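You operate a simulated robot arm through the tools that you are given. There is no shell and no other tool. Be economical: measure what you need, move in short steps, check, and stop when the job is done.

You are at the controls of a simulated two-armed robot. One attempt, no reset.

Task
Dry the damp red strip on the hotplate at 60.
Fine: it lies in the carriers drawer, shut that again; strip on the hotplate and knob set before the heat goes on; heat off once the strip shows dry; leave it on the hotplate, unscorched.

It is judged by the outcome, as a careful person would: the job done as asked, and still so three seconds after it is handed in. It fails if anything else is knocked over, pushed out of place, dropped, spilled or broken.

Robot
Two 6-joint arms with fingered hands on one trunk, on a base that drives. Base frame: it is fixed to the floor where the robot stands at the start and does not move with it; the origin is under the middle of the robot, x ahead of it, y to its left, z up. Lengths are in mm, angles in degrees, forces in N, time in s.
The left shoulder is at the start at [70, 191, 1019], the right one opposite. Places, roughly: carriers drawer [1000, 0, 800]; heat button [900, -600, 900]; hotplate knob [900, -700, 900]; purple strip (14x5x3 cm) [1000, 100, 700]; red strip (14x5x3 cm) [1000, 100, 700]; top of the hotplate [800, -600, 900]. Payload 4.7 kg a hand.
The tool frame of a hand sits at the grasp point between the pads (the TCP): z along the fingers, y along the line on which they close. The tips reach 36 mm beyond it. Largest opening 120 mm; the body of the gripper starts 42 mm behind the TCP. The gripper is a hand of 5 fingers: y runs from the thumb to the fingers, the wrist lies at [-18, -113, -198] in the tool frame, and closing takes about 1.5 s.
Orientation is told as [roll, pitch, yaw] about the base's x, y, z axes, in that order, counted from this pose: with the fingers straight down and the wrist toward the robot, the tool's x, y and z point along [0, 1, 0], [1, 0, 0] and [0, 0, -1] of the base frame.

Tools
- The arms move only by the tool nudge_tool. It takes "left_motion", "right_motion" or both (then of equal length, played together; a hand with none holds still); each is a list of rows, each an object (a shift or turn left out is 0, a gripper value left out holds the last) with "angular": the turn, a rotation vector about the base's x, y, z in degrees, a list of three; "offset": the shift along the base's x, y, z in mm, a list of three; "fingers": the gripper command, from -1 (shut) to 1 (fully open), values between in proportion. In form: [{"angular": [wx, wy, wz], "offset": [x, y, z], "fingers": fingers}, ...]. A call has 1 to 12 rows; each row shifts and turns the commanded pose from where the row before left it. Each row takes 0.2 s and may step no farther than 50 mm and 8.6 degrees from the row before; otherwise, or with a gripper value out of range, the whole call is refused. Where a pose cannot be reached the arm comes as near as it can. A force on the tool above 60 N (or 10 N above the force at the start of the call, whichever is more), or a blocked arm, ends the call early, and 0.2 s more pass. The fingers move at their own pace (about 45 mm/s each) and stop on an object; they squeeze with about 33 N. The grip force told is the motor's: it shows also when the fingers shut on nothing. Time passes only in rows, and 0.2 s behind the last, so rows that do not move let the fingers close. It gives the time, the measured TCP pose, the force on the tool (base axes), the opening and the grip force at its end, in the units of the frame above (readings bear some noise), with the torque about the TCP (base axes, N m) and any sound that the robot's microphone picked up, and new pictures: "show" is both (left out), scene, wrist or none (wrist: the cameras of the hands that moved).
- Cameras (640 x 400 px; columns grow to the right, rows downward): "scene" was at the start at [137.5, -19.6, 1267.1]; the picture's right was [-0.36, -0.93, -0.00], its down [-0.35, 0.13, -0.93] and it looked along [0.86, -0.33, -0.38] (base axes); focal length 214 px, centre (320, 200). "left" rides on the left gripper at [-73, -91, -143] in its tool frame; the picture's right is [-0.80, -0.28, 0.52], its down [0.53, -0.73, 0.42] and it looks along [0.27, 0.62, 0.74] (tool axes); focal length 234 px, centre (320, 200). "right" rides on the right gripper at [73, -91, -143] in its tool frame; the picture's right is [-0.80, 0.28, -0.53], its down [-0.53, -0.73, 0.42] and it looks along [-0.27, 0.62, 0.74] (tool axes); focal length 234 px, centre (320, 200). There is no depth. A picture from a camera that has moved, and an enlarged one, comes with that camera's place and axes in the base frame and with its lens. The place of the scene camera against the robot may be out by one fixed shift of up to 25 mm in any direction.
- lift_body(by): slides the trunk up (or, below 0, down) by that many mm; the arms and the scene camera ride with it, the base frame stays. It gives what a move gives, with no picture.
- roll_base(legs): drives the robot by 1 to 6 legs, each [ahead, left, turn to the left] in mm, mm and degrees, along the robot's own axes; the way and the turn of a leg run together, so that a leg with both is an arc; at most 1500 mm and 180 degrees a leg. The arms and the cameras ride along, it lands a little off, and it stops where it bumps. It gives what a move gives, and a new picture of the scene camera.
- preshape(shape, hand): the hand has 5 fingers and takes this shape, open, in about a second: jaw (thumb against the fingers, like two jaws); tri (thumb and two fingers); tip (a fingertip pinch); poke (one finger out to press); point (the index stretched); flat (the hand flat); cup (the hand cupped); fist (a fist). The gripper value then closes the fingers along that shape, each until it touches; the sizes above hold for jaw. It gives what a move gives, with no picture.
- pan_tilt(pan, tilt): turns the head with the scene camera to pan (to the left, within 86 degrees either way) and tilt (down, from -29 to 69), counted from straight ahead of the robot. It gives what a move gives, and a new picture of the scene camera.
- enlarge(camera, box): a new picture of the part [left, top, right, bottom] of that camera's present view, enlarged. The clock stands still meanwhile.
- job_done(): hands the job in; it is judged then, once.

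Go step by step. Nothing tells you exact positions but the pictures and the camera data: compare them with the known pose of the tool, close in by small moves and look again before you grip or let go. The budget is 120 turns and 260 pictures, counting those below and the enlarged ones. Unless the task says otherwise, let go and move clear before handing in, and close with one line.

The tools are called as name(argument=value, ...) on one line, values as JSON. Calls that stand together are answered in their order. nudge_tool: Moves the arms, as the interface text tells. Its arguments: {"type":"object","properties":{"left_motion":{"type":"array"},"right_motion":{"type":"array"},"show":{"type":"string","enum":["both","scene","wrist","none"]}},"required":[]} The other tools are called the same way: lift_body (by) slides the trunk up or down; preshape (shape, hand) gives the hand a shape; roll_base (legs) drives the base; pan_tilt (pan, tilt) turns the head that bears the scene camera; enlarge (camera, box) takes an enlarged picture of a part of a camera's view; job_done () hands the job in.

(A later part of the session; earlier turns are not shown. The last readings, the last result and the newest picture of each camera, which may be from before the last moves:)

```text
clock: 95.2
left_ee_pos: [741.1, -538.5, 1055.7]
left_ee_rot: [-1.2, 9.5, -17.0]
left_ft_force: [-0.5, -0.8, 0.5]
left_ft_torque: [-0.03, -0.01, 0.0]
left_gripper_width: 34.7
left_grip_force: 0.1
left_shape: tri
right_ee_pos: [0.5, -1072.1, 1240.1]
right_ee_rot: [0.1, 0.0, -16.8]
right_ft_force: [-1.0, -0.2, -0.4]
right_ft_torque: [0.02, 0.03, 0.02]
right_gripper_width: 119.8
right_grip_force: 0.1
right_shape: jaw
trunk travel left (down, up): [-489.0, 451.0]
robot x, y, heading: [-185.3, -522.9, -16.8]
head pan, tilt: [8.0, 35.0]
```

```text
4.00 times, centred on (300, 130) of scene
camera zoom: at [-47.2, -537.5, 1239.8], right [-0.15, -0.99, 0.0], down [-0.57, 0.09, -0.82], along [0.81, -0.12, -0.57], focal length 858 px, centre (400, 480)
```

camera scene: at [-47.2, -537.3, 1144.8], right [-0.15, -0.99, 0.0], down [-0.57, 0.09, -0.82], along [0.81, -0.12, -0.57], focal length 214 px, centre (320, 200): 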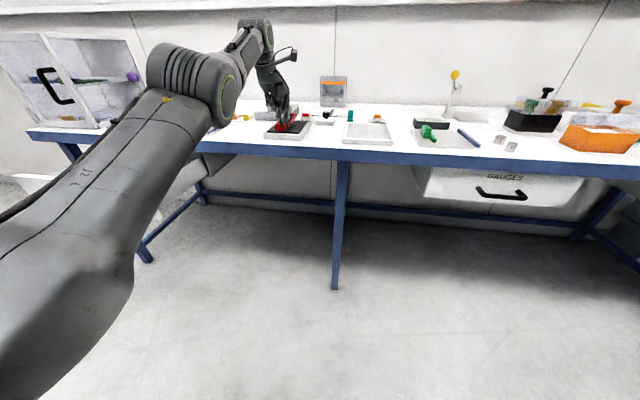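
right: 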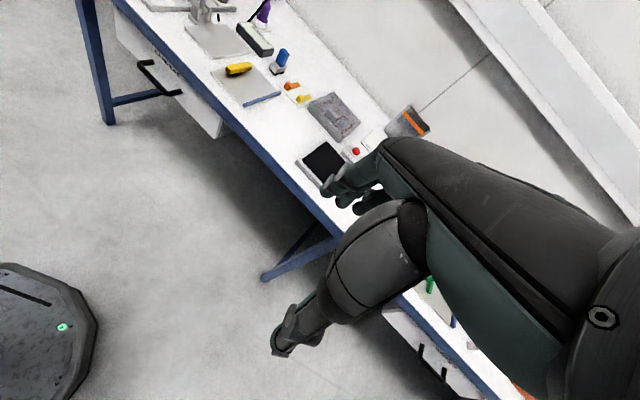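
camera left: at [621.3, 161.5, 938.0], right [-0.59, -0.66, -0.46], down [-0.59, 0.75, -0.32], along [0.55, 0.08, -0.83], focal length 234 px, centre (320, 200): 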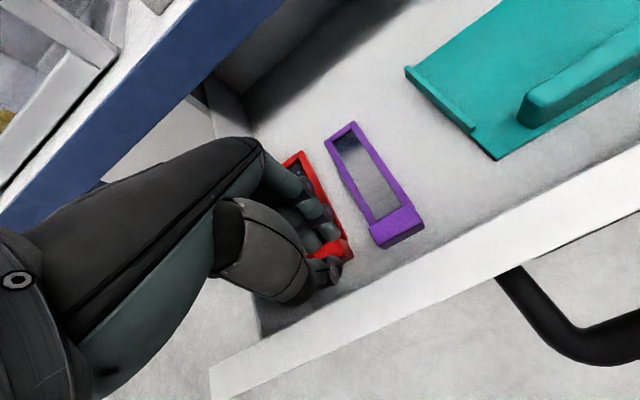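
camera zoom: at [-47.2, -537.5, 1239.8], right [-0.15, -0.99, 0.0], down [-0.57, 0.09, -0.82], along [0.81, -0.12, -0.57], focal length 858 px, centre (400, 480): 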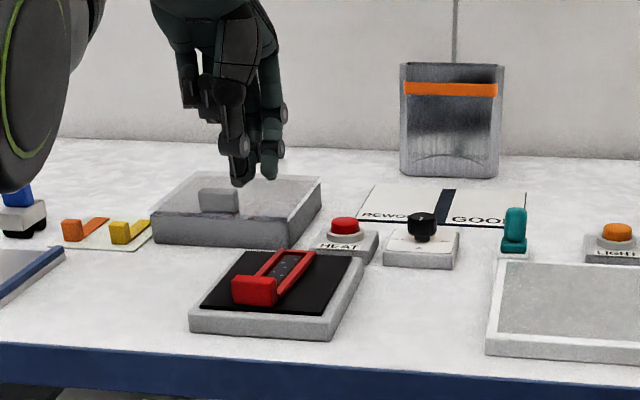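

The strip lies well on the hotplate. Now read the knob's scale.

enlarge(camera="left", box=[340, 75, 420, 145])

```text
5.71 times, centred on (380, 110) of left
camera zoom: at [658.9, -584.9, 1213.7], right [-0.58, -0.67, -0.46], down [-0.61, 0.73, -0.31], along [0.54, 0.1, -0.84], focal length 1338 px, centre (-23, 714)
```

zoom: 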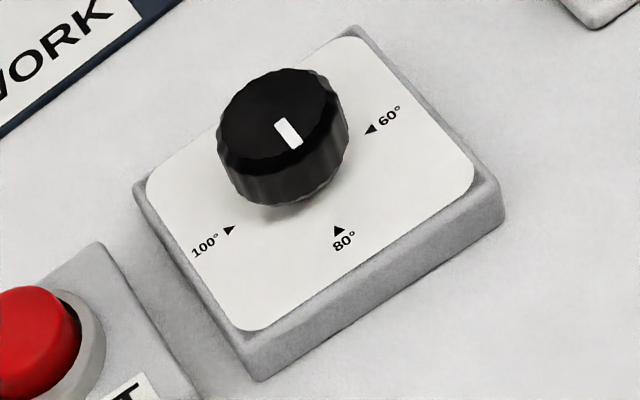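

The knob's white mark points at 80° (towards me); 60° is to the right, so it needs a 90° counter-clockwise turn. I'll untilt the hand, yaw it −45° for the starting grip, and drive so it hangs above the knob (~[899, −716]).

lift_body(by=40)

nudge_tool(left_motion=[{"angular": [-1.4, -4.5, 0], "fingers": 0.1}, {"angular": [-1.4, -4.5, 0]}, {"angular": [0, 0, -7.5]}, {"angular": [0, 0, -7.5]}, {"angular": [0, 0, -7.5]}, {"angular": [0, 0, -7.5]}, {"angular": [0, 0, -7.5]}, {"angular": [0, 0, -7.5]}, {}], show="none")

pan_tilt(pan=0, tilt=35)

```text
clock: 96.0
left_ee_pos: [741.3, -538.6, 1095.8]
left_ee_rot: [-1.2, 9.5, -17.1]
left_ft_force: [0.0, 0.7, 0.8]
left_ft_torque: [0.03, 0.0, -0.01]
left_gripper_width: 34.4
left_grip_force: 0.0
left_shape: tri
right_ee_pos: [1.1, -1072.6, 1280.5]
right_ee_rot: [0.1, 0.1, -16.8]
right_ft_force: [0.0, -0.2, -0.2]
right_ft_torque: [0.03, -0.02, 0.02]
right_gripper_width: 119.6
right_grip_force: 0.1
right_shape: jaw
trunk travel left (down, up): [-529.0, 411.0]
robot x, y, heading: [-182.1, -522.0, -16.2]
head pan, tilt: [8.0, 35.0]
```

```text
clock: 98.0
left_ee_pos: [727.8, -536.0, 1087.6]
left_ee_rot: [-1.2, 0.0, -62.1]
left_ft_force: [-0.8, -0.8, 1.3]
left_ft_torque: [0.02, -0.01, -0.01]
left_gripper_width: 65.6
left_grip_force: 0.1
left_shape: tri
left hand out of reach, approached as far as the arm can: row 1, 2, 4, 5, 6, 7, 8
right_ee_pos: [0.3, -1072.3, 1280.8]
right_ee_rot: [0.0, 0.0, -16.6]
right_ft_force: [-0.9, -0.1, 0.1]
right_ft_torque: [0.0, -0.02, -0.02]
right_gripper_width: 120.1
right_grip_force: 0.0
right_shape: jaw
trunk travel left (down, up): [-529.0, 411.0]
robot x, y, heading: [-181.2, -523.8, -16.8]
head pan, tilt: [8.0, 35.0]
```

```text
clock: 98.7
left_ee_pos: [728.9, -535.6, 1085.9]
left_ee_rot: [-1.2, 0.1, -62.0]
left_ft_force: [0.1, 0.1, 0.1]
left_ft_torque: [-0.04, -0.03, -0.02]
left_gripper_width: 65.4
left_grip_force: 0.1
left_shape: tri
right_ee_pos: [-0.7, -1072.4, 1279.8]
right_ee_rot: [0.0, 0.0, -16.6]
right_ft_force: [-0.1, 0.1, 0.9]
right_ft_torque: [-0.02, -0.01, 0.0]
right_gripper_width: 119.8
right_grip_force: 0.0
right_shape: jaw
trunk travel left (down, up): [-529.0, 411.0]
robot x, y, heading: [-184.7, -523.0, -16.7]
head pan, tilt: [0.0, 35.0]
camera scene: at [-49.9, -549.1, 1279.8], right [-0.29, -0.96, 0.0], down [-0.55, 0.16, -0.82], along [0.78, -0.24, -0.57], focal length 214 px, centre (320, 200)
```

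scene: 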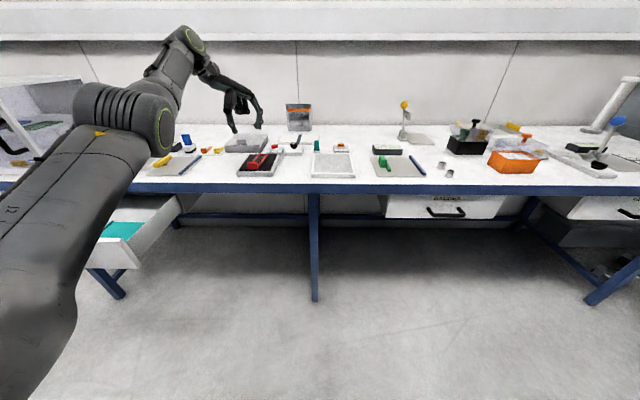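

Now drive so the hand hangs above the knob.

roll_base(legs=[[0, -123, 0], [195, 0, 0]])

nudge_tool(left_motion=[{"offset": [0, 0, -20]}, {"offset": [0, 0, -20]}, {"offset": [0, 0, -10]}], show="wrist")

enlarge(camera="scene", box=[180, 40, 380, 200])

```text
clock: 101.1
left_ee_pos: [879.2, -712.0, 1086.3]
left_ee_rot: [-1.3, 0.1, -62.1]
left_ft_force: [-0.4, -0.1, 0.1]
left_ft_torque: [0.02, 0.01, -0.02]
left_gripper_width: 65.5
left_grip_force: 0.1
left_shape: tri
right_ee_pos: [150.8, -1247.3, 1279.3]
right_ee_rot: [0.1, 0.0, -16.7]
right_ft_force: [0.3, 0.7, 0.1]
right_ft_torque: [-0.01, 0.0, 0.01]
right_gripper_width: 119.5
right_grip_force: 0.0
right_shape: jaw
trunk travel left (down, up): [-529.0, 411.0]
robot x, y, heading: [-34.1, -700.2, -17.1]
head pan, tilt: [0.0, 35.0]
camera scene: at [101.0, -724.5, 1279.9], right [-0.29, -0.96, 0.0], down [-0.55, 0.17, -0.82], along [0.78, -0.24, -0.57], focal length 214 px, centre (320, 200)
```

scene: 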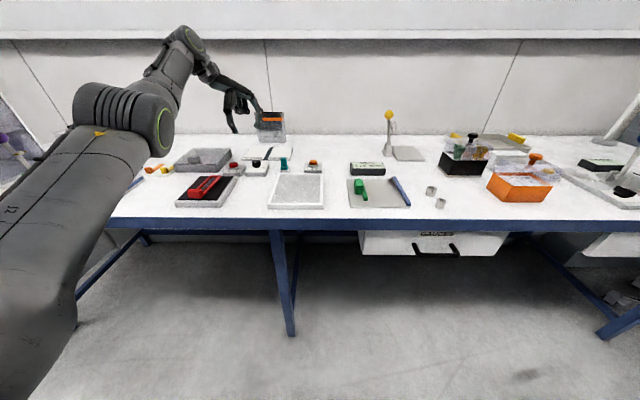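

```text
clock: 101.9
left_ee_pos: [878.7, -711.9, 1037.5]
left_ee_rot: [-1.4, 0.0, -62.1]
left_ft_force: [1.0, 0.2, 0.3]
left_ft_torque: [-0.01, 0.0, -0.04]
left_gripper_width: 65.9
left_grip_force: 0.1
left_shape: tri
right_ee_pos: [149.2, -1247.6, 1279.5]
right_ee_rot: [0.1, 0.0, -16.8]
right_ft_force: [-0.4, -0.5, 0.4]
right_ft_torque: [0.0, -0.02, 0.02]
right_gripper_width: 119.8
right_grip_force: 0.1
right_shape: jaw
trunk travel left (down, up): [-529.0, 411.0]
robot x, y, heading: [-26.0, -698.0, -16.8]
head pan, tilt: [0.0, 35.0]
camera left: at [776.1, -663.2, 1182.5], right [-0.85, -0.13, -0.51], down [0.12, 0.89, -0.44], along [0.51, -0.43, -0.74], focal length 234 px, centre (320, 200)
```

left: 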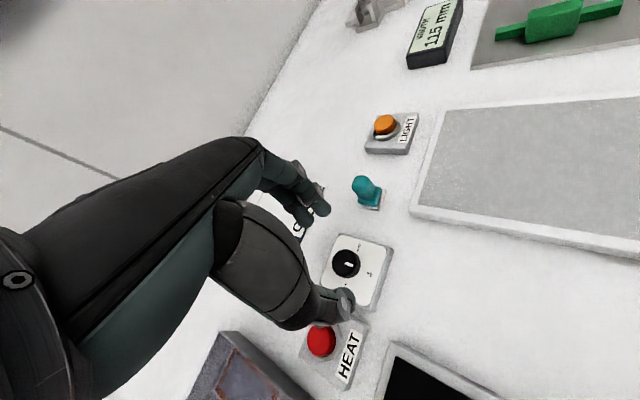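

```text
2.50 times, centred on (280, 120) of scene
camera zoom: at [100.9, -723.8, 1279.9], right [-0.29, -0.96, 0.0], down [-0.55, 0.17, -0.82], along [0.78, -0.24, -0.57], focal length 536 px, centre (420, 400)
```

zoom: 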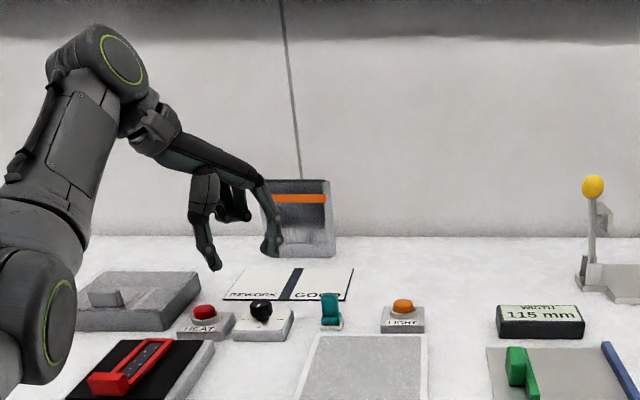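

Knob measured at [901, −719]. Moving over it and lowering to just above.

nudge_tool(left_motion=[{"offset": [10, -5, 0]}, {"offset": [9, -4, -10]}, {"offset": [0, 0, -15]}, {"offset": [0, 0, -15]}, {}], show="wrist")

enlarge(camera="left", box=[260, 170, 420, 330])

enlarge(camera="scene", box=[200, 80, 320, 190])

```text
clock: 103.1
left_ee_pos: [890.3, -719.5, 995.7]
left_ee_rot: [-1.3, 0.0, -62.1]
left_ft_force: [0.1, 0.0, -0.5]
left_ft_torque: [0.0, -0.01, -0.02]
left_gripper_width: 65.9
left_grip_force: 0.1
left_shape: tri
left hand out of reach, approached as far as the arm can: row 2
right_ee_pos: [149.7, -1246.9, 1279.6]
right_ee_rot: [0.0, 0.0, -16.8]
right_ft_force: [-0.4, 0.7, -0.2]
right_ft_torque: [0.0, -0.01, 0.0]
right_gripper_width: 119.7
right_grip_force: 0.1
right_shape: jaw
trunk travel left (down, up): [-529.0, 411.0]
robot x, y, heading: [-33.2, -697.2, -17.0]
head pan, tilt: [0.0, 35.0]
camera left: at [787.7, -669.8, 1139.4], right [-0.85, -0.13, -0.51], down [0.12, 0.89, -0.44], along [0.51, -0.43, -0.74], focal length 234 px, centre (320, 200)
```

left: 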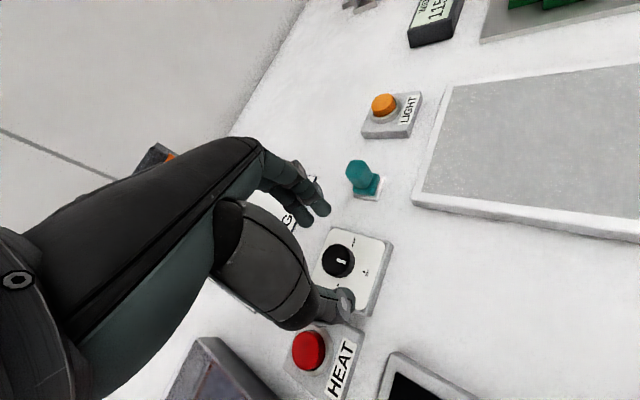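

```text
2.50 times, centred on (340, 250) of left
camera zoom: at [787.7, -669.8, 1139.4], right [-0.85, -0.13, -0.51], down [0.12, 0.89, -0.44], along [0.51, -0.43, -0.74], focal length 585 px, centre (270, 75)
```

zoom: 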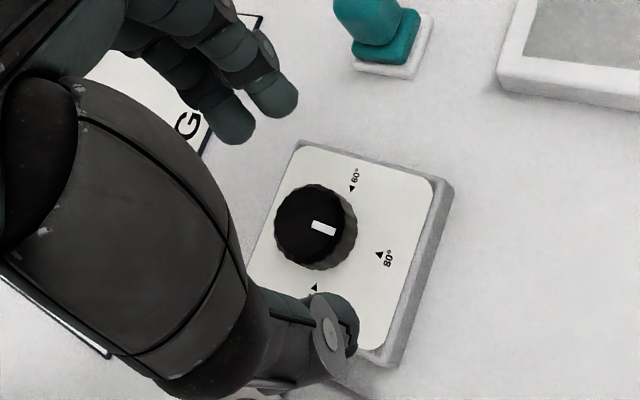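

```text
3.64 times, centred on (260, 135) of scene
camera zoom: at [100.9, -724.1, 1279.9], right [-0.29, -0.96, 0.0], down [-0.55, 0.17, -0.82], along [0.78, -0.24, -0.57], focal length 780 px, centre (538, 436)
```

zoom: 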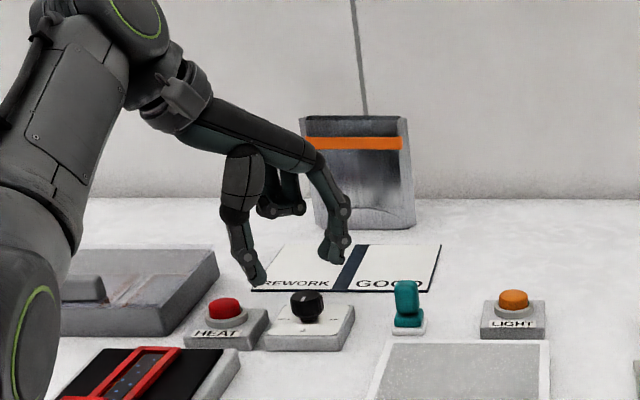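

Knob centre refined to ~[903, −721], top z ≈ 922. I'll drive 10 mm forward and lower around it.

roll_base(legs=[[10, -1, 0]])

nudge_tool(left_motion=[{"offset": [0, 0, -10], "fingers": 0}, {"offset": [0, 0, -10]}, {"offset": [0, 0, -7]}, {}], show="wrist")

enlarge(camera="left", box=[260, 170, 420, 330])

enlarge(camera="scene", box=[200, 80, 320, 190])

```text
clock: 103.9
left_ee_pos: [897.6, -722.9, 995.7]
left_ee_rot: [-1.2, -0.1, -62.2]
left_ft_force: [-0.7, 0.1, 0.1]
left_ft_torque: [-0.01, -0.02, 0.01]
left_gripper_width: 65.5
left_grip_force: 0.0
left_shape: tri
right_ee_pos: [157.7, -1250.5, 1281.3]
right_ee_rot: [0.0, -0.1, -16.7]
right_ft_force: [-0.6, -0.6, 0.5]
right_ft_torque: [0.02, -0.05, 0.03]
right_gripper_width: 119.8
right_grip_force: 0.0
right_shape: jaw
trunk travel left (down, up): [-529.0, 411.0]
robot x, y, heading: [-22.8, -700.3, -17.0]
head pan, tilt: [0.0, 35.0]
camera scene: at [108.7, -727.5, 1280.1], right [-0.29, -0.96, 0.0], down [-0.55, 0.17, -0.82], along [0.78, -0.24, -0.57], focal length 214 px, centre (320, 200)
```

scene: 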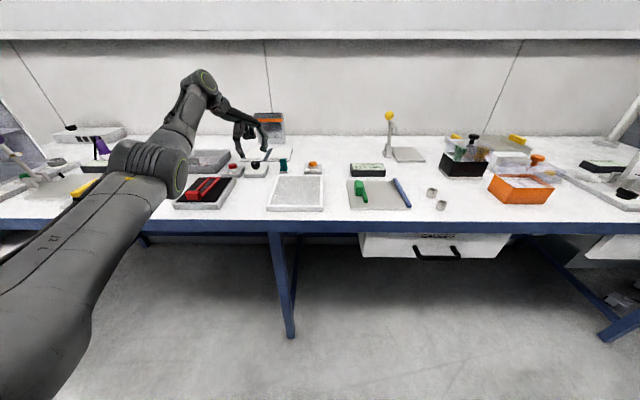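

```text
clock: 104.9
left_ee_pos: [898.4, -722.2, 968.9]
left_ee_rot: [-1.1, -0.1, -62.2]
left_ft_force: [-0.7, 0.0, -0.2]
left_ft_torque: [-0.01, 0.02, 0.02]
left_gripper_width: 60.5
left_grip_force: 0.0
left_shape: tri
right_ee_pos: [159.3, -1251.2, 1279.9]
right_ee_rot: [-0.1, 0.0, -16.8]
right_ft_force: [-0.4, -0.6, -0.4]
right_ft_torque: [0.03, -0.01, -0.01]
right_gripper_width: 119.7
right_grip_force: 0.0
right_shape: jaw
trunk travel left (down, up): [-529.0, 411.0]
robot x, y, heading: [-18.7, -703.7, -17.0]
head pan, tilt: [0.0, 35.0]
camera left: at [796.3, -673.3, 1113.3], right [-0.85, -0.13, -0.51], down [0.12, 0.89, -0.44], along [0.51, -0.43, -0.74], focal length 234 px, centre (320, 200)
```

left: 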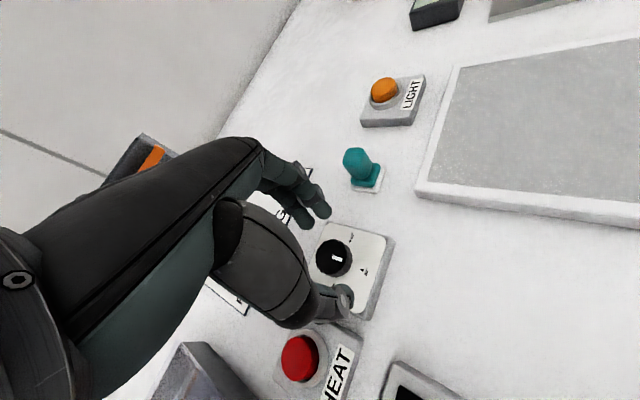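

```text
2.50 times, centred on (340, 250) of left
camera zoom: at [796.3, -673.3, 1113.3], right [-0.85, -0.13, -0.51], down [0.12, 0.89, -0.44], along [0.51, -0.43, -0.74], focal length 585 px, centre (270, 75)
```

zoom: 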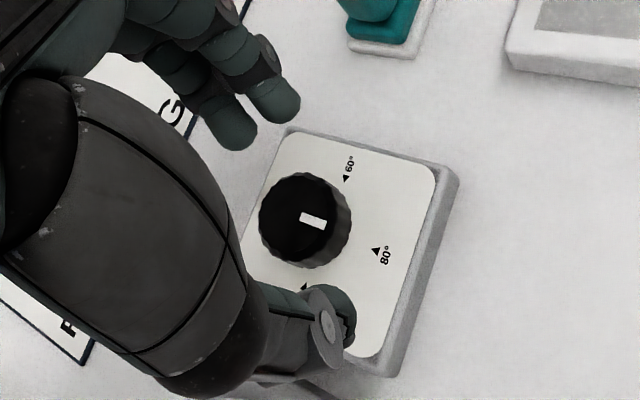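

```text
3.64 times, centred on (260, 135) of scene
camera zoom: at [109.8, -727.9, 1279.9], right [-0.29, -0.96, 0.0], down [-0.55, 0.17, -0.82], along [0.78, -0.24, -0.57], focal length 780 px, centre (538, 436)
```

zoom: 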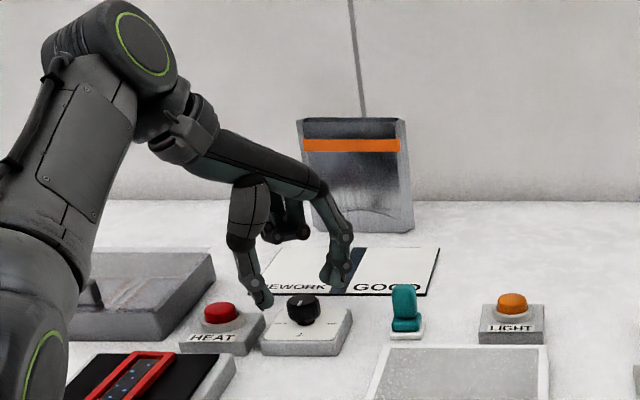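

Knob is centred between thumb and fingers within a few mm. Lowering 25 mm and closing on it.

nudge_tool(left_motion=[{"offset": [3, 0, -9]}, {"offset": [0, 0, -9]}, {"offset": [0, 0, -7]}, {"fingers": -0.3}, {"fingers": -0.5}, {"fingers": -1}, {}, {}, {}], show="wrist")

enlarge(camera="left", box=[260, 170, 420, 330])

enlarge(camera="scene", box=[200, 80, 320, 190])

```text
clock: 106.9
left_ee_pos: [901.0, -723.9, 943.7]
left_ee_rot: [-1.4, -0.1, -62.2]
left_ft_force: [-2.7, -0.5, -1.7]
left_ft_torque: [-0.01, 0.08, 0.04]
left_gripper_width: 24.1
left_grip_force: 32.3
left_shape: tri
right_ee_pos: [158.1, -1251.2, 1280.9]
right_ee_rot: [0.0, 0.0, -16.9]
right_ft_force: [0.3, -0.4, 0.7]
right_ft_torque: [0.0, 0.0, 0.0]
right_gripper_width: 120.0
right_grip_force: 0.2
right_shape: jaw
trunk travel left (down, up): [-529.0, 411.0]
robot x, y, heading: [-25.2, -702.8, -16.8]
head pan, tilt: [0.0, 35.0]
camera left: at [798.9, -674.2, 1088.0], right [-0.85, -0.13, -0.51], down [0.12, 0.89, -0.44], along [0.51, -0.43, -0.74], focal length 234 px, centre (320, 200)
```

left: 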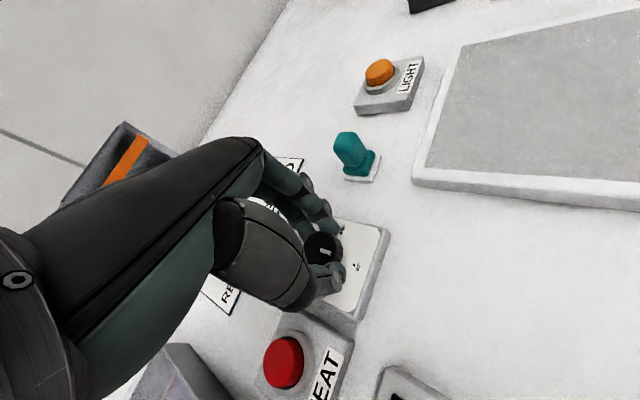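

```text
2.50 times, centred on (340, 250) of left
camera zoom: at [798.9, -674.2, 1088.0], right [-0.85, -0.13, -0.51], down [0.12, 0.89, -0.44], along [0.51, -0.43, -0.74], focal length 585 px, centre (270, 75)
```

zoom: 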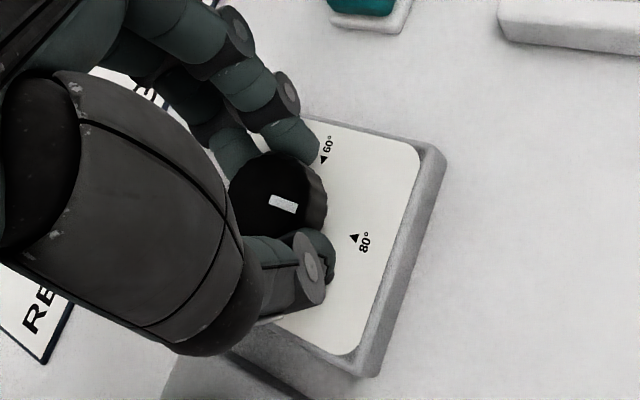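

```text
3.64 times, centred on (260, 135) of scene
camera zoom: at [110.0, -728.0, 1279.9], right [-0.29, -0.96, 0.0], down [-0.55, 0.17, -0.82], along [0.78, -0.24, -0.57], focal length 780 px, centre (538, 436)
```

zoom: 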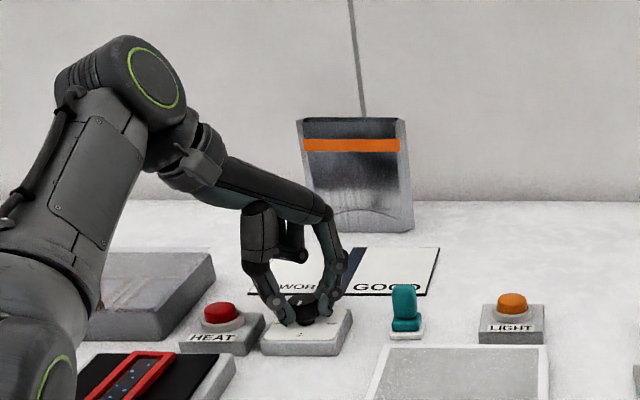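

The knob is gripped. Turning counter-clockwise 30° first, watching it follow.

nudge_tool(left_motion=[{"angular": [0, 0, 7.5], "offset": [0.35, -0.35, 0]}, {"angular": [0, 0, 7.5], "offset": [0.35, -0.35, 0]}, {"angular": [0, 0, 7.5], "offset": [0.35, -0.35, 0]}, {"angular": [0, 0, 7.5], "offset": [0.35, -0.35, 0]}, {}], show="wrist")

enlarge(camera="left", box=[260, 170, 420, 330])

```text
clock: 108.1
left_ee_pos: [902.9, -724.1, 943.2]
left_ee_rot: [-1.2, 0.0, -32.1]
left_ft_force: [-9.0, -1.2, -2.8]
left_ft_torque: [-0.06, 0.28, -0.05]
left_gripper_width: 23.5
left_grip_force: 32.9
left_shape: tri
right_ee_pos: [158.3, -1251.6, 1279.8]
right_ee_rot: [0.1, 0.0, -16.8]
right_ft_force: [-0.2, -0.2, -0.7]
right_ft_torque: [-0.02, 0.0, -0.01]
right_gripper_width: 119.9
right_grip_force: 0.2
right_shape: jaw
trunk travel left (down, up): [-529.0, 411.0]
robot x, y, heading: [-21.1, -701.5, -16.6]
head pan, tilt: [0.0, 35.0]
camera left: at [789.8, -734.4, 1088.0], right [-0.67, -0.54, -0.51], down [-0.34, 0.83, -0.44], along [0.66, -0.12, -0.74], focal length 234 px, centre (320, 200)
```

left: 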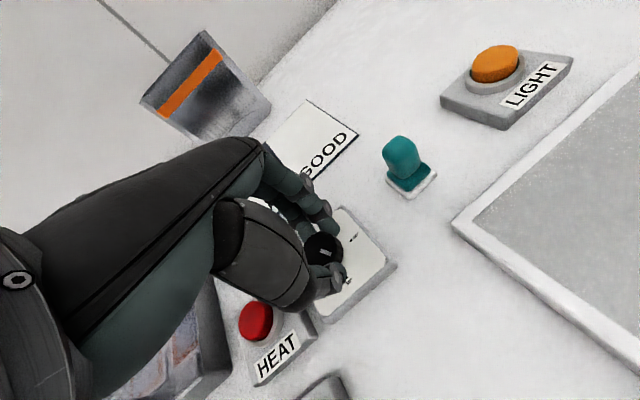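

```text
2.50 times, centred on (340, 250) of left
camera zoom: at [789.8, -734.4, 1088.0], right [-0.67, -0.54, -0.51], down [-0.34, 0.83, -0.44], along [0.66, -0.12, -0.74], focal length 585 px, centre (270, 75)
```

zoom: 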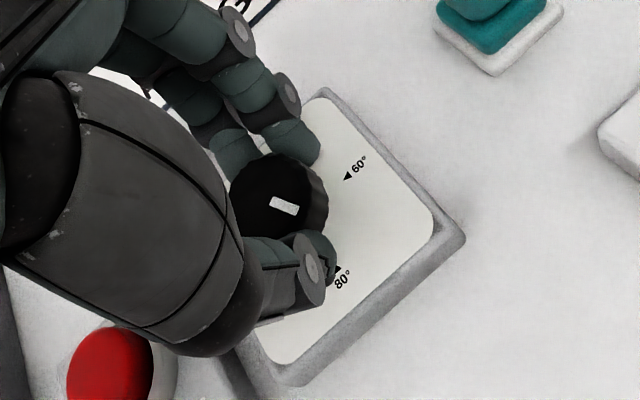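

The knob follows the hand. Continuing the remaining 60°.

nudge_tool(left_motion=[{"angular": [0, 0, 7.5]}, {"angular": [0, 0, 7.5]}, {"angular": [0, 0, 7.5]}, {"angular": [0, 0, 7.5]}, {"angular": [0, 0, 7.5]}, {"angular": [0, 0, 7.5]}, {"angular": [0, 0, 7.5]}, {"angular": [0, 0, 7.5]}, {}], show="wrist")

enlarge(camera="left", box=[260, 170, 420, 330])

```text
clock: 110.1
left_ee_pos: [904.1, -726.0, 944.1]
left_ee_rot: [-1.2, 0.0, 27.9]
left_ft_force: [2.1, -10.4, 0.3]
left_ft_torque: [-0.25, -0.06, -0.02]
left_gripper_width: 23.4
left_grip_force: 33.3
left_shape: tri
right_ee_pos: [158.7, -1253.9, 1278.8]
right_ee_rot: [0.1, 0.0, -17.0]
right_ft_force: [-0.3, 0.2, 0.2]
right_ft_torque: [-0.04, 0.02, 0.03]
right_gripper_width: 120.0
right_grip_force: 0.1
right_shape: jaw
trunk travel left (down, up): [-529.0, 411.0]
robot x, y, heading: [-22.4, -702.5, -16.8]
head pan, tilt: [0.0, 35.0]
camera left: at [858.0, -828.7, 1087.8], right [0.13, -0.85, -0.51], down [-0.89, 0.12, -0.44], along [0.43, 0.51, -0.74], focal length 234 px, centre (320, 200)
```

left: 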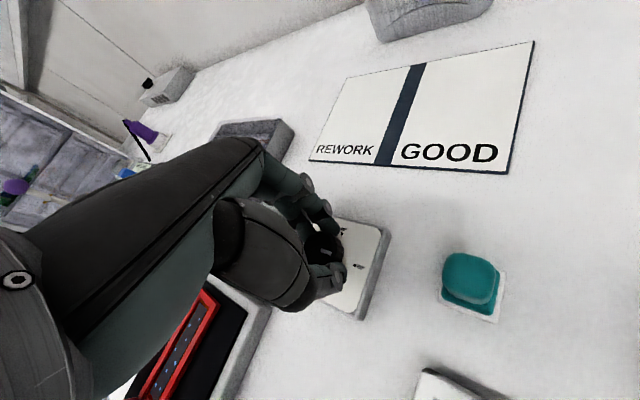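

```text
2.50 times, centred on (340, 250) of left
camera zoom: at [858.0, -828.7, 1087.8], right [0.13, -0.85, -0.51], down [-0.89, 0.12, -0.44], along [0.43, 0.51, -0.74], focal length 585 px, centre (270, 75)
```

zoom: 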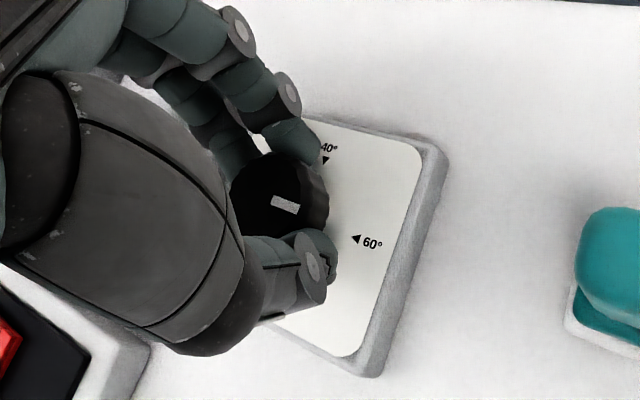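

The 60° arrow now sits where 80° was relative to the mark. Releasing and rising to verify.

nudge_tool(left_motion=[{"fingers": -0.4}, {"fingers": 0}, {"fingers": 0}, {}, {"offset": [0, 0, 10]}, {"offset": [0, 0, 20]}, {"offset": [0, 0, 25]}, {"offset": [0, 0, 25]}], show="wrist")

enlarge(camera="left", box=[280, 190, 420, 310])

```text
clock: 111.9
left_ee_pos: [902.3, -723.3, 1022.2]
left_ee_rot: [-1.3, 0.0, 27.9]
left_ft_force: [0.2, 0.3, -1.1]
left_ft_torque: [0.03, 0.0, 0.01]
left_gripper_width: 59.6
left_grip_force: 0.2
left_shape: tri
right_ee_pos: [158.2, -1251.2, 1280.3]
right_ee_rot: [0.0, 0.0, -16.9]
right_ft_force: [-0.2, 0.0, 0.0]
right_ft_torque: [0.01, -0.04, -0.02]
right_gripper_width: 119.9
right_grip_force: 0.0
right_shape: jaw
trunk travel left (down, up): [-529.0, 411.0]
robot x, y, heading: [-24.1, -701.7, -16.8]
head pan, tilt: [0.0, 35.0]
camera left: at [855.6, -826.1, 1167.4], right [0.13, -0.85, -0.51], down [-0.89, 0.12, -0.44], along [0.43, 0.51, -0.74], focal length 234 px, centre (320, 200)
```

left: 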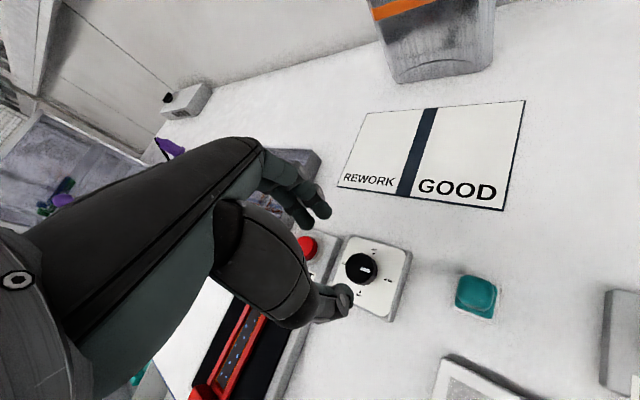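

```text
3.33 times, centred on (350, 250) of left
camera zoom: at [855.6, -826.1, 1167.4], right [0.13, -0.85, -0.51], down [-0.89, 0.12, -0.44], along [0.43, 0.51, -0.74], focal length 781 px, centre (220, 33)
```

zoom: 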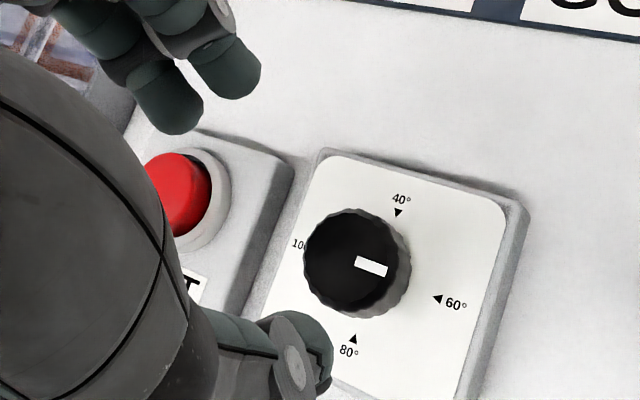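

The mark points straight at 60°. Next the HEAT button (~[933, −638]): turn the hand back, shift left, and look from above.

nudge_tool(left_motion=[{"angular": [0, 0, -7.5], "fingers": -1}, {"angular": [0, 0, -7.5]}, {"angular": [0, 0, -7.5]}, {"angular": [0, 0, -7.5]}, {"angular": [0, 0, -7.5]}, {"angular": [0, 0, -7.5]}, {}, {}], show="none")

roll_base(legs=[[0, 84, 0]])

enlarge(camera="left", box=[220, 120, 476, 320])

enlarge(camera="scene", box=[190, 80, 330, 200])

```text
clock: 113.7
left_ee_pos: [903.6, -724.5, 1022.8]
left_ee_rot: [-1.2, 0.1, -17.2]
left_ft_force: [0.1, -0.2, -0.5]
left_ft_torque: [0.01, 0.02, -0.01]
left_gripper_width: 0.0
left_grip_force: 33.2
left_shape: tri
right_ee_pos: [158.8, -1251.6, 1279.8]
right_ee_rot: [0.0, 0.0, -16.8]
right_ft_force: [0.1, -0.3, -0.4]
right_ft_torque: [0.01, 0.0, 0.0]
right_gripper_width: 120.0
right_grip_force: 0.0
right_shape: jaw
trunk travel left (down, up): [-529.0, 411.0]
robot x, y, heading: [-20.0, -704.3, -16.9]
head pan, tilt: [0.0, 35.0]
```

```text
clock: 114.8
left_ee_pos: [927.6, -644.4, 1021.6]
left_ee_rot: [-1.3, 0.0, -17.2]
left_ft_force: [0.4, 0.0, -0.5]
left_ft_torque: [-0.05, 0.01, 0.02]
left_gripper_width: 0.0
left_grip_force: 33.3
left_shape: tri
right_ee_pos: [183.1, -1169.2, 1280.7]
right_ee_rot: [0.1, 0.1, -16.9]
right_ft_force: [-0.4, -0.3, -0.2]
right_ft_torque: [-0.01, 0.02, -0.04]
right_gripper_width: 119.8
right_grip_force: 0.1
right_shape: jaw
trunk travel left (down, up): [-529.0, 411.0]
robot x, y, heading: [0.6, -620.6, -16.7]
head pan, tilt: [0.0, 35.0]
camera scene: at [134.6, -646.4, 1279.9], right [-0.29, -0.96, 0.0], down [-0.55, 0.17, -0.82], along [0.78, -0.24, -0.57], focal length 214 px, centre (320, 200)
```

scene: 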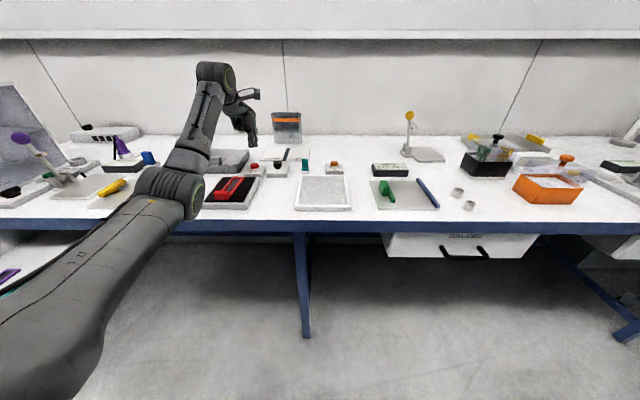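

```text
2.00 times, centred on (348, 220) of left
camera zoom: at [821.5, -681.5, 1167.3], right [-0.51, -0.7, -0.51], down [-0.55, 0.72, -0.44], along [0.67, 0.06, -0.74], focal length 468 px, centre (264, 160)
```

zoom: 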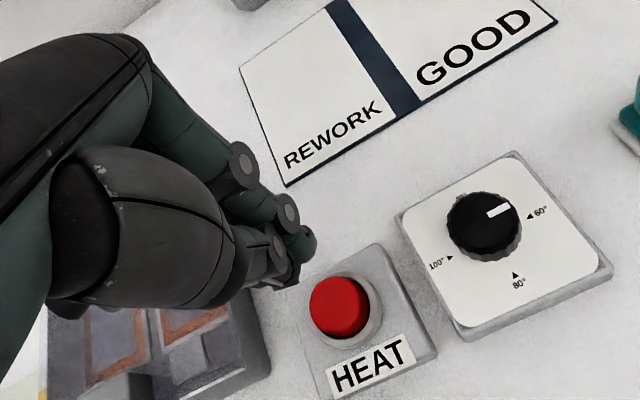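

```text
3.33 times, centred on (260, 140) of scene
camera zoom: at [134.6, -646.4, 1279.9], right [-0.29, -0.96, 0.0], down [-0.55, 0.17, -0.82], along [0.78, -0.24, -0.57], focal length 715 px, centre (520, 400)
```

zoom: 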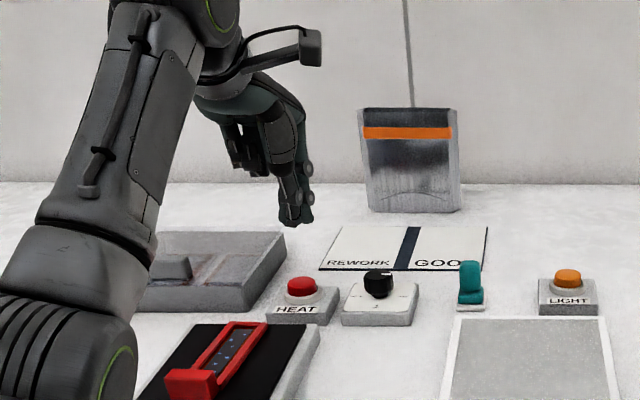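

The knob clearly reads 60°. HEAT button centre is at ~[935, −634], top ~z 910. Positioning the closed fingertips over it and lowering part-way.

nudge_tool(left_motion=[{"offset": [3, 5, 0]}, {"offset": [3.5, 5.4, -10]}, {"offset": [0, 0, -15]}, {"offset": [0, 0, -15]}, {"offset": [0, 0, -10]}, {}], show="wrist")

enlarge(camera="left", box=[260, 190, 400, 310])

enlarge(camera="scene", box=[200, 100, 300, 200])

```text
clock: 116.2
left_ee_pos: [935.7, -630.5, 973.6]
left_ee_rot: [-1.2, 0.0, -17.1]
left_ft_force: [-0.9, 0.2, 0.0]
left_ft_torque: [-0.01, 0.01, -0.01]
left_gripper_width: 0.1
left_grip_force: 33.4
left_shape: tri
right_ee_pos: [183.7, -1170.9, 1279.8]
right_ee_rot: [0.1, 0.0, -16.9]
right_ft_force: [-0.3, 1.5, -0.6]
right_ft_torque: [0.02, 0.0, -0.01]
right_gripper_width: 119.8
right_grip_force: 0.0
right_shape: jaw
trunk travel left (down, up): [-529.0, 411.0]
robot x, y, heading: [-1.0, -621.2, -17.2]
head pan, tilt: [0.0, 35.0]
camera left: at [828.7, -669.7, 1118.1], right [-0.51, -0.7, -0.51], down [-0.55, 0.72, -0.44], along [0.67, 0.06, -0.74], focal length 234 px, centre (320, 200)
```

left: 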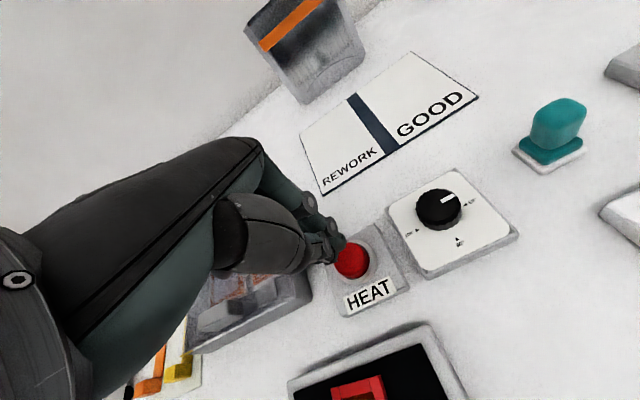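

```text
3.33 times, centred on (330, 250) of left
camera zoom: at [828.7, -669.7, 1118.1], right [-0.51, -0.7, -0.51], down [-0.55, 0.72, -0.44], along [0.67, 0.06, -0.74], focal length 781 px, centre (287, 33)
```

zoom: 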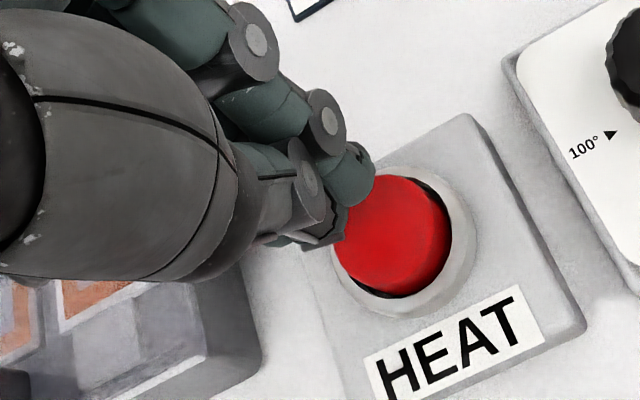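

```text
4.00 times, centred on (250, 150) of scene
camera zoom: at [134.3, -647.2, 1279.9], right [-0.29, -0.96, 0.0], down [-0.55, 0.17, -0.82], along [0.78, -0.24, -0.57], focal length 858 px, centre (600, 400)
```

zoom: 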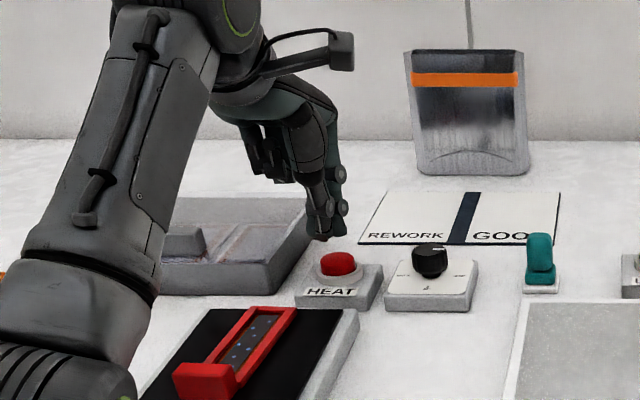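

Fingertips are right above the button. Lowering to touch.

nudge_tool(left_motion=[{"offset": [0, 0, -10]}, {"offset": [0, 0, -8]}, {"offset": [0, 0, -4]}, {}], show="none")

enlarge(camera="left", box=[260, 190, 400, 310])

```text
clock: 117.2
left_ee_pos: [935.5, -632.3, 952.3]
left_ee_rot: [-1.1, 0.1, -17.1]
left_ft_force: [0.1, -0.3, 2.1]
left_ft_torque: [0.02, 0.0, -0.02]
left_gripper_width: 0.0
left_grip_force: 33.0
left_shape: tri
right_ee_pos: [181.9, -1170.9, 1280.5]
right_ee_rot: [0.1, -0.1, -16.7]
right_ft_force: [-0.5, 0.0, 0.9]
right_ft_torque: [0.0, 0.0, 0.0]
right_gripper_width: 120.1
right_grip_force: 0.1
right_shape: jaw
trunk travel left (down, up): [-529.0, 411.0]
robot x, y, heading: [1.0, -621.8, -16.6]
head pan, tilt: [0.0, 35.0]
```

```text
3.33 times, centred on (330, 250) of left
camera zoom: at [828.2, -670.7, 1096.9], right [-0.51, -0.7, -0.51], down [-0.55, 0.72, -0.44], along [0.67, 0.06, -0.74], focal length 781 px, centre (287, 33)
```

zoom: 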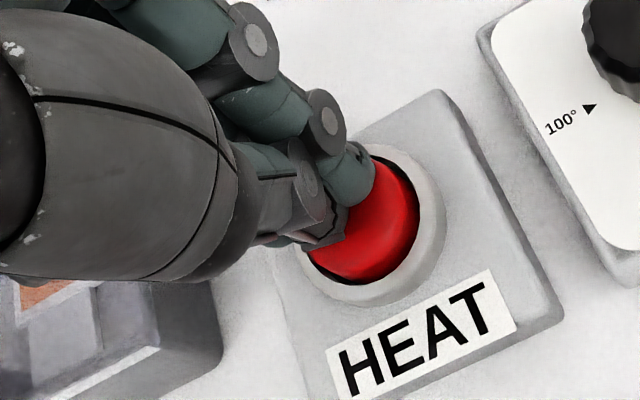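

In contact (2 N). Pressing a few mm, then lifting off and watching for the response.

nudge_tool(left_motion=[{"offset": [0, 0, -3]}, {"offset": [0, 0, -3]}, {"offset": [0, 0, -2]}, {"offset": [0, 0, 8]}, {"offset": [0, 0, 15]}], show="wrist")

enlarge(camera="scene", box=[200, 110, 300, 210])

```text
clock: 118.4
left_ee_pos: [934.4, -632.5, 966.6]
left_ee_rot: [-1.2, 0.2, -17.1]
left_ft_force: [-0.3, 0.0, -0.5]
left_ft_torque: [0.01, 0.01, 0.01]
left_gripper_width: 0.0
left_grip_force: 33.6
left_shape: tri
right_ee_pos: [182.7, -1171.4, 1279.7]
right_ee_rot: [0.1, 0.0, -16.8]
right_ft_force: [-0.1, 0.3, 0.6]
right_ft_torque: [0.0, -0.02, 0.01]
right_gripper_width: 119.8
right_grip_force: 0.0
right_shape: jaw
trunk travel left (down, up): [-529.0, 411.0]
robot x, y, heading: [3.2, -621.4, -17.0]
head pan, tilt: [0.0, 35.0]
heard: click, click
camera left: at [828.2, -672.6, 1110.3], right [-0.51, -0.7, -0.51], down [-0.55, 0.72, -0.43], along [0.67, 0.06, -0.74], focal length 234 px, centre (320, 200)
```

left: 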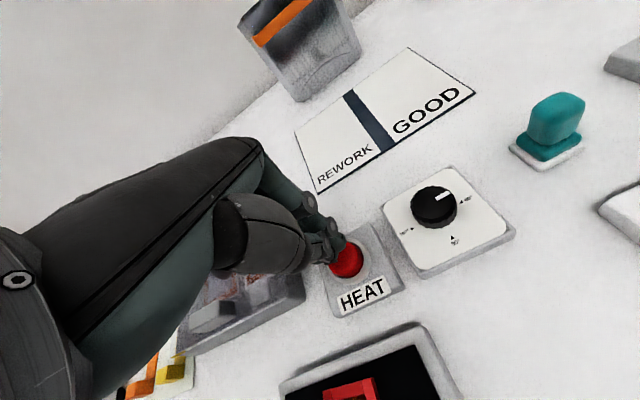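

```text
4.00 times, centred on (250, 160) of scene
camera zoom: at [133.7, -647.3, 1279.7], right [-0.29, -0.96, 0.0], down [-0.55, 0.17, -0.82], along [0.78, -0.24, -0.57], focal length 858 px, centre (600, 360)
```

zoom: 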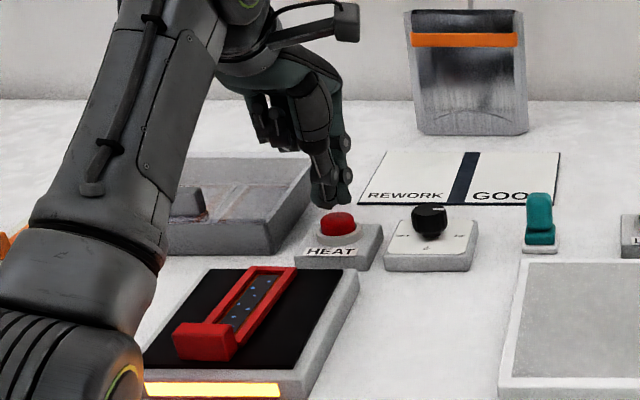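

Heat is on: the hotplate's front indicator glows. I'll wait in short steps and watch the damp spots.

nudge_tool(left_motion=[{}, {}, {}, {}, {}, {}, {}, {}], show="none")

enlarge(camera="scene", box=[225, 160, 285, 215])

```text
clock: 120.2
left_ee_pos: [935.1, -633.8, 967.2]
left_ee_rot: [-1.2, -0.1, -17.1]
left_ft_force: [0.2, 0.6, -0.5]
left_ft_torque: [0.02, -0.02, 0.01]
left_gripper_width: 0.0
left_grip_force: 32.9
left_shape: tri
right_ee_pos: [184.4, -1168.8, 1279.9]
right_ee_rot: [0.0, 0.0, -16.8]
right_ft_force: [0.0, -0.1, 0.1]
right_ft_torque: [0.0, 0.04, -0.02]
right_gripper_width: 119.8
right_grip_force: 0.1
right_shape: jaw
trunk travel left (down, up): [-529.0, 411.0]
robot x, y, heading: [0.1, -625.6, -17.0]
head pan, tilt: [0.0, 35.0]
```

```text
7.27 times, centred on (255, 188) of scene
camera zoom: at [134.5, -647.1, 1279.9], right [-0.29, -0.96, 0.0], down [-0.55, 0.17, -0.82], along [0.78, -0.24, -0.57], focal length 1560 px, centre (793, 291)
```

zoom: 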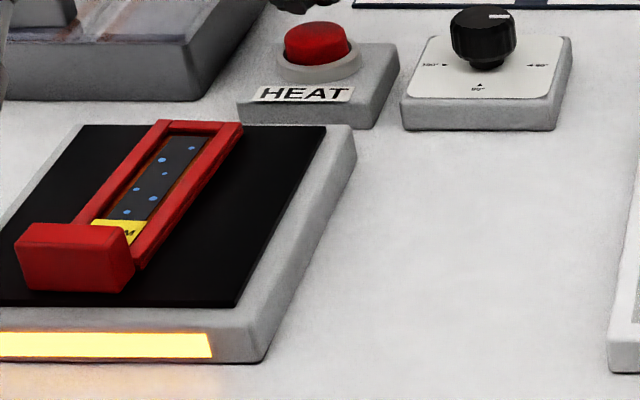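

A yellow label has appeared on the strip; zooming in on it.

enlarge(camera="scene", box=[230, 173, 256, 197])

nudge_tool(left_motion=[{}, {}, {}, {}, {}], show="none")

enlarge(camera="scene", box=[225, 160, 285, 215])

```text
16.00 times, centred on (243, 185) of scene
camera zoom: at [134.5, -647.1, 1279.9], right [-0.29, -0.96, 0.0], down [-0.55, 0.17, -0.82], along [0.78, -0.24, -0.57], focal length 3432 px, centre (1552, 440)
```

zoom: 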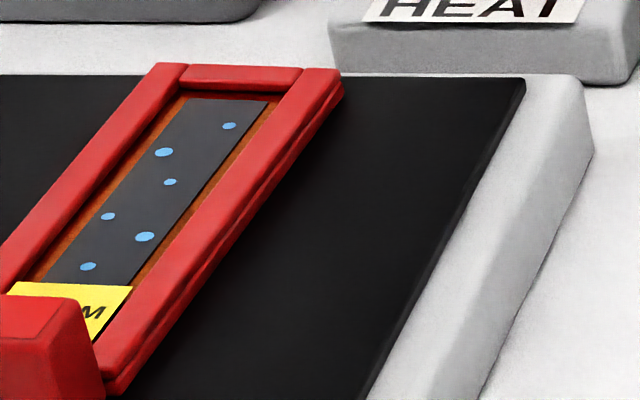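

```text
clock: 121.4
left_ee_pos: [934.7, -633.9, 966.6]
left_ee_rot: [-1.1, 0.0, -17.1]
left_ft_force: [0.6, 0.1, -0.5]
left_ft_torque: [-0.03, 0.01, 0.0]
left_gripper_width: 0.0
left_grip_force: 33.1
left_shape: tri
right_ee_pos: [184.0, -1170.5, 1280.4]
right_ee_rot: [0.0, 0.0, -16.8]
right_ft_force: [0.8, -0.2, -0.7]
right_ft_torque: [0.0, 0.03, 0.02]
right_gripper_width: 119.6
right_grip_force: 0.0
right_shape: jaw
trunk travel left (down, up): [-529.0, 411.0]
robot x, y, heading: [2.2, -624.2, -16.8]
head pan, tilt: [0.0, 35.0]
```

```text
7.27 times, centred on (255, 188) of scene
camera zoom: at [134.5, -647.1, 1279.9], right [-0.29, -0.96, 0.0], down [-0.55, 0.17, -0.82], along [0.78, -0.24, -0.57], focal length 1560 px, centre (793, 291)
```

zoom: 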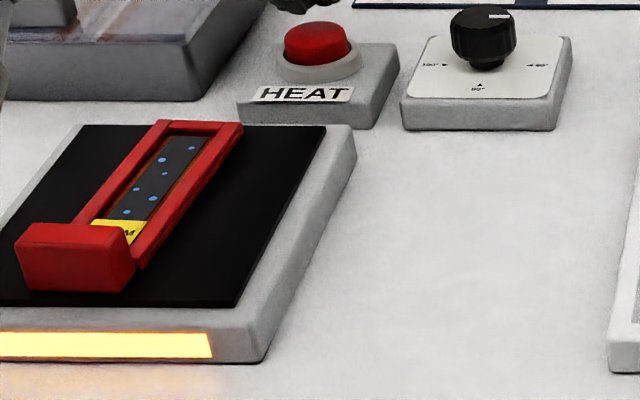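

It likely reads "WARM". Hovering closer to the button for a quick switch-off while waiting.

nudge_tool(left_motion=[{"offset": [0, 0, -9]}, {}, {}, {}, {}, {}, {}, {}, {}], show="none")

enlarge(camera="scene", box=[225, 160, 285, 215])

```text
clock: 123.4
left_ee_pos: [934.3, -632.6, 958.7]
left_ee_rot: [-1.2, 0.1, -17.1]
left_ft_force: [-1.0, -0.6, -0.9]
left_ft_torque: [0.01, 0.03, 0.01]
left_gripper_width: 0.1
left_grip_force: 33.1
left_shape: tri
right_ee_pos: [184.3, -1171.1, 1281.2]
right_ee_rot: [0.1, 0.1, -16.9]
right_ft_force: [0.1, -0.1, -0.8]
right_ft_torque: [-0.01, 0.01, 0.06]
right_gripper_width: 119.9
right_grip_force: 0.1
right_shape: jaw
trunk travel left (down, up): [-529.0, 411.0]
robot x, y, heading: [-4.3, -620.1, -16.8]
head pan, tilt: [0.0, 35.0]
```

```text
7.27 times, centred on (255, 188) of scene
camera zoom: at [134.5, -647.1, 1279.9], right [-0.29, -0.96, 0.0], down [-0.55, 0.17, -0.82], along [0.78, -0.24, -0.57], focal length 1560 px, centre (793, 291)
```

zoom: 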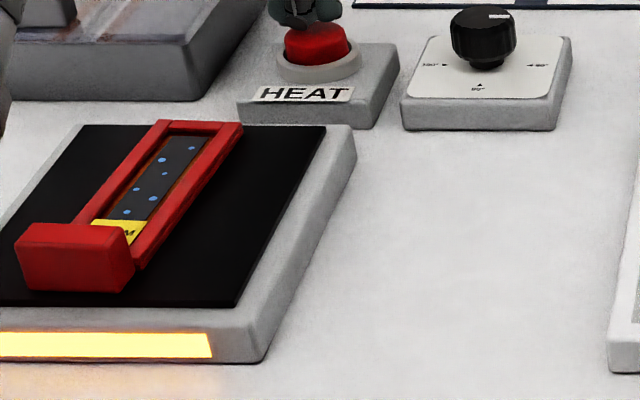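

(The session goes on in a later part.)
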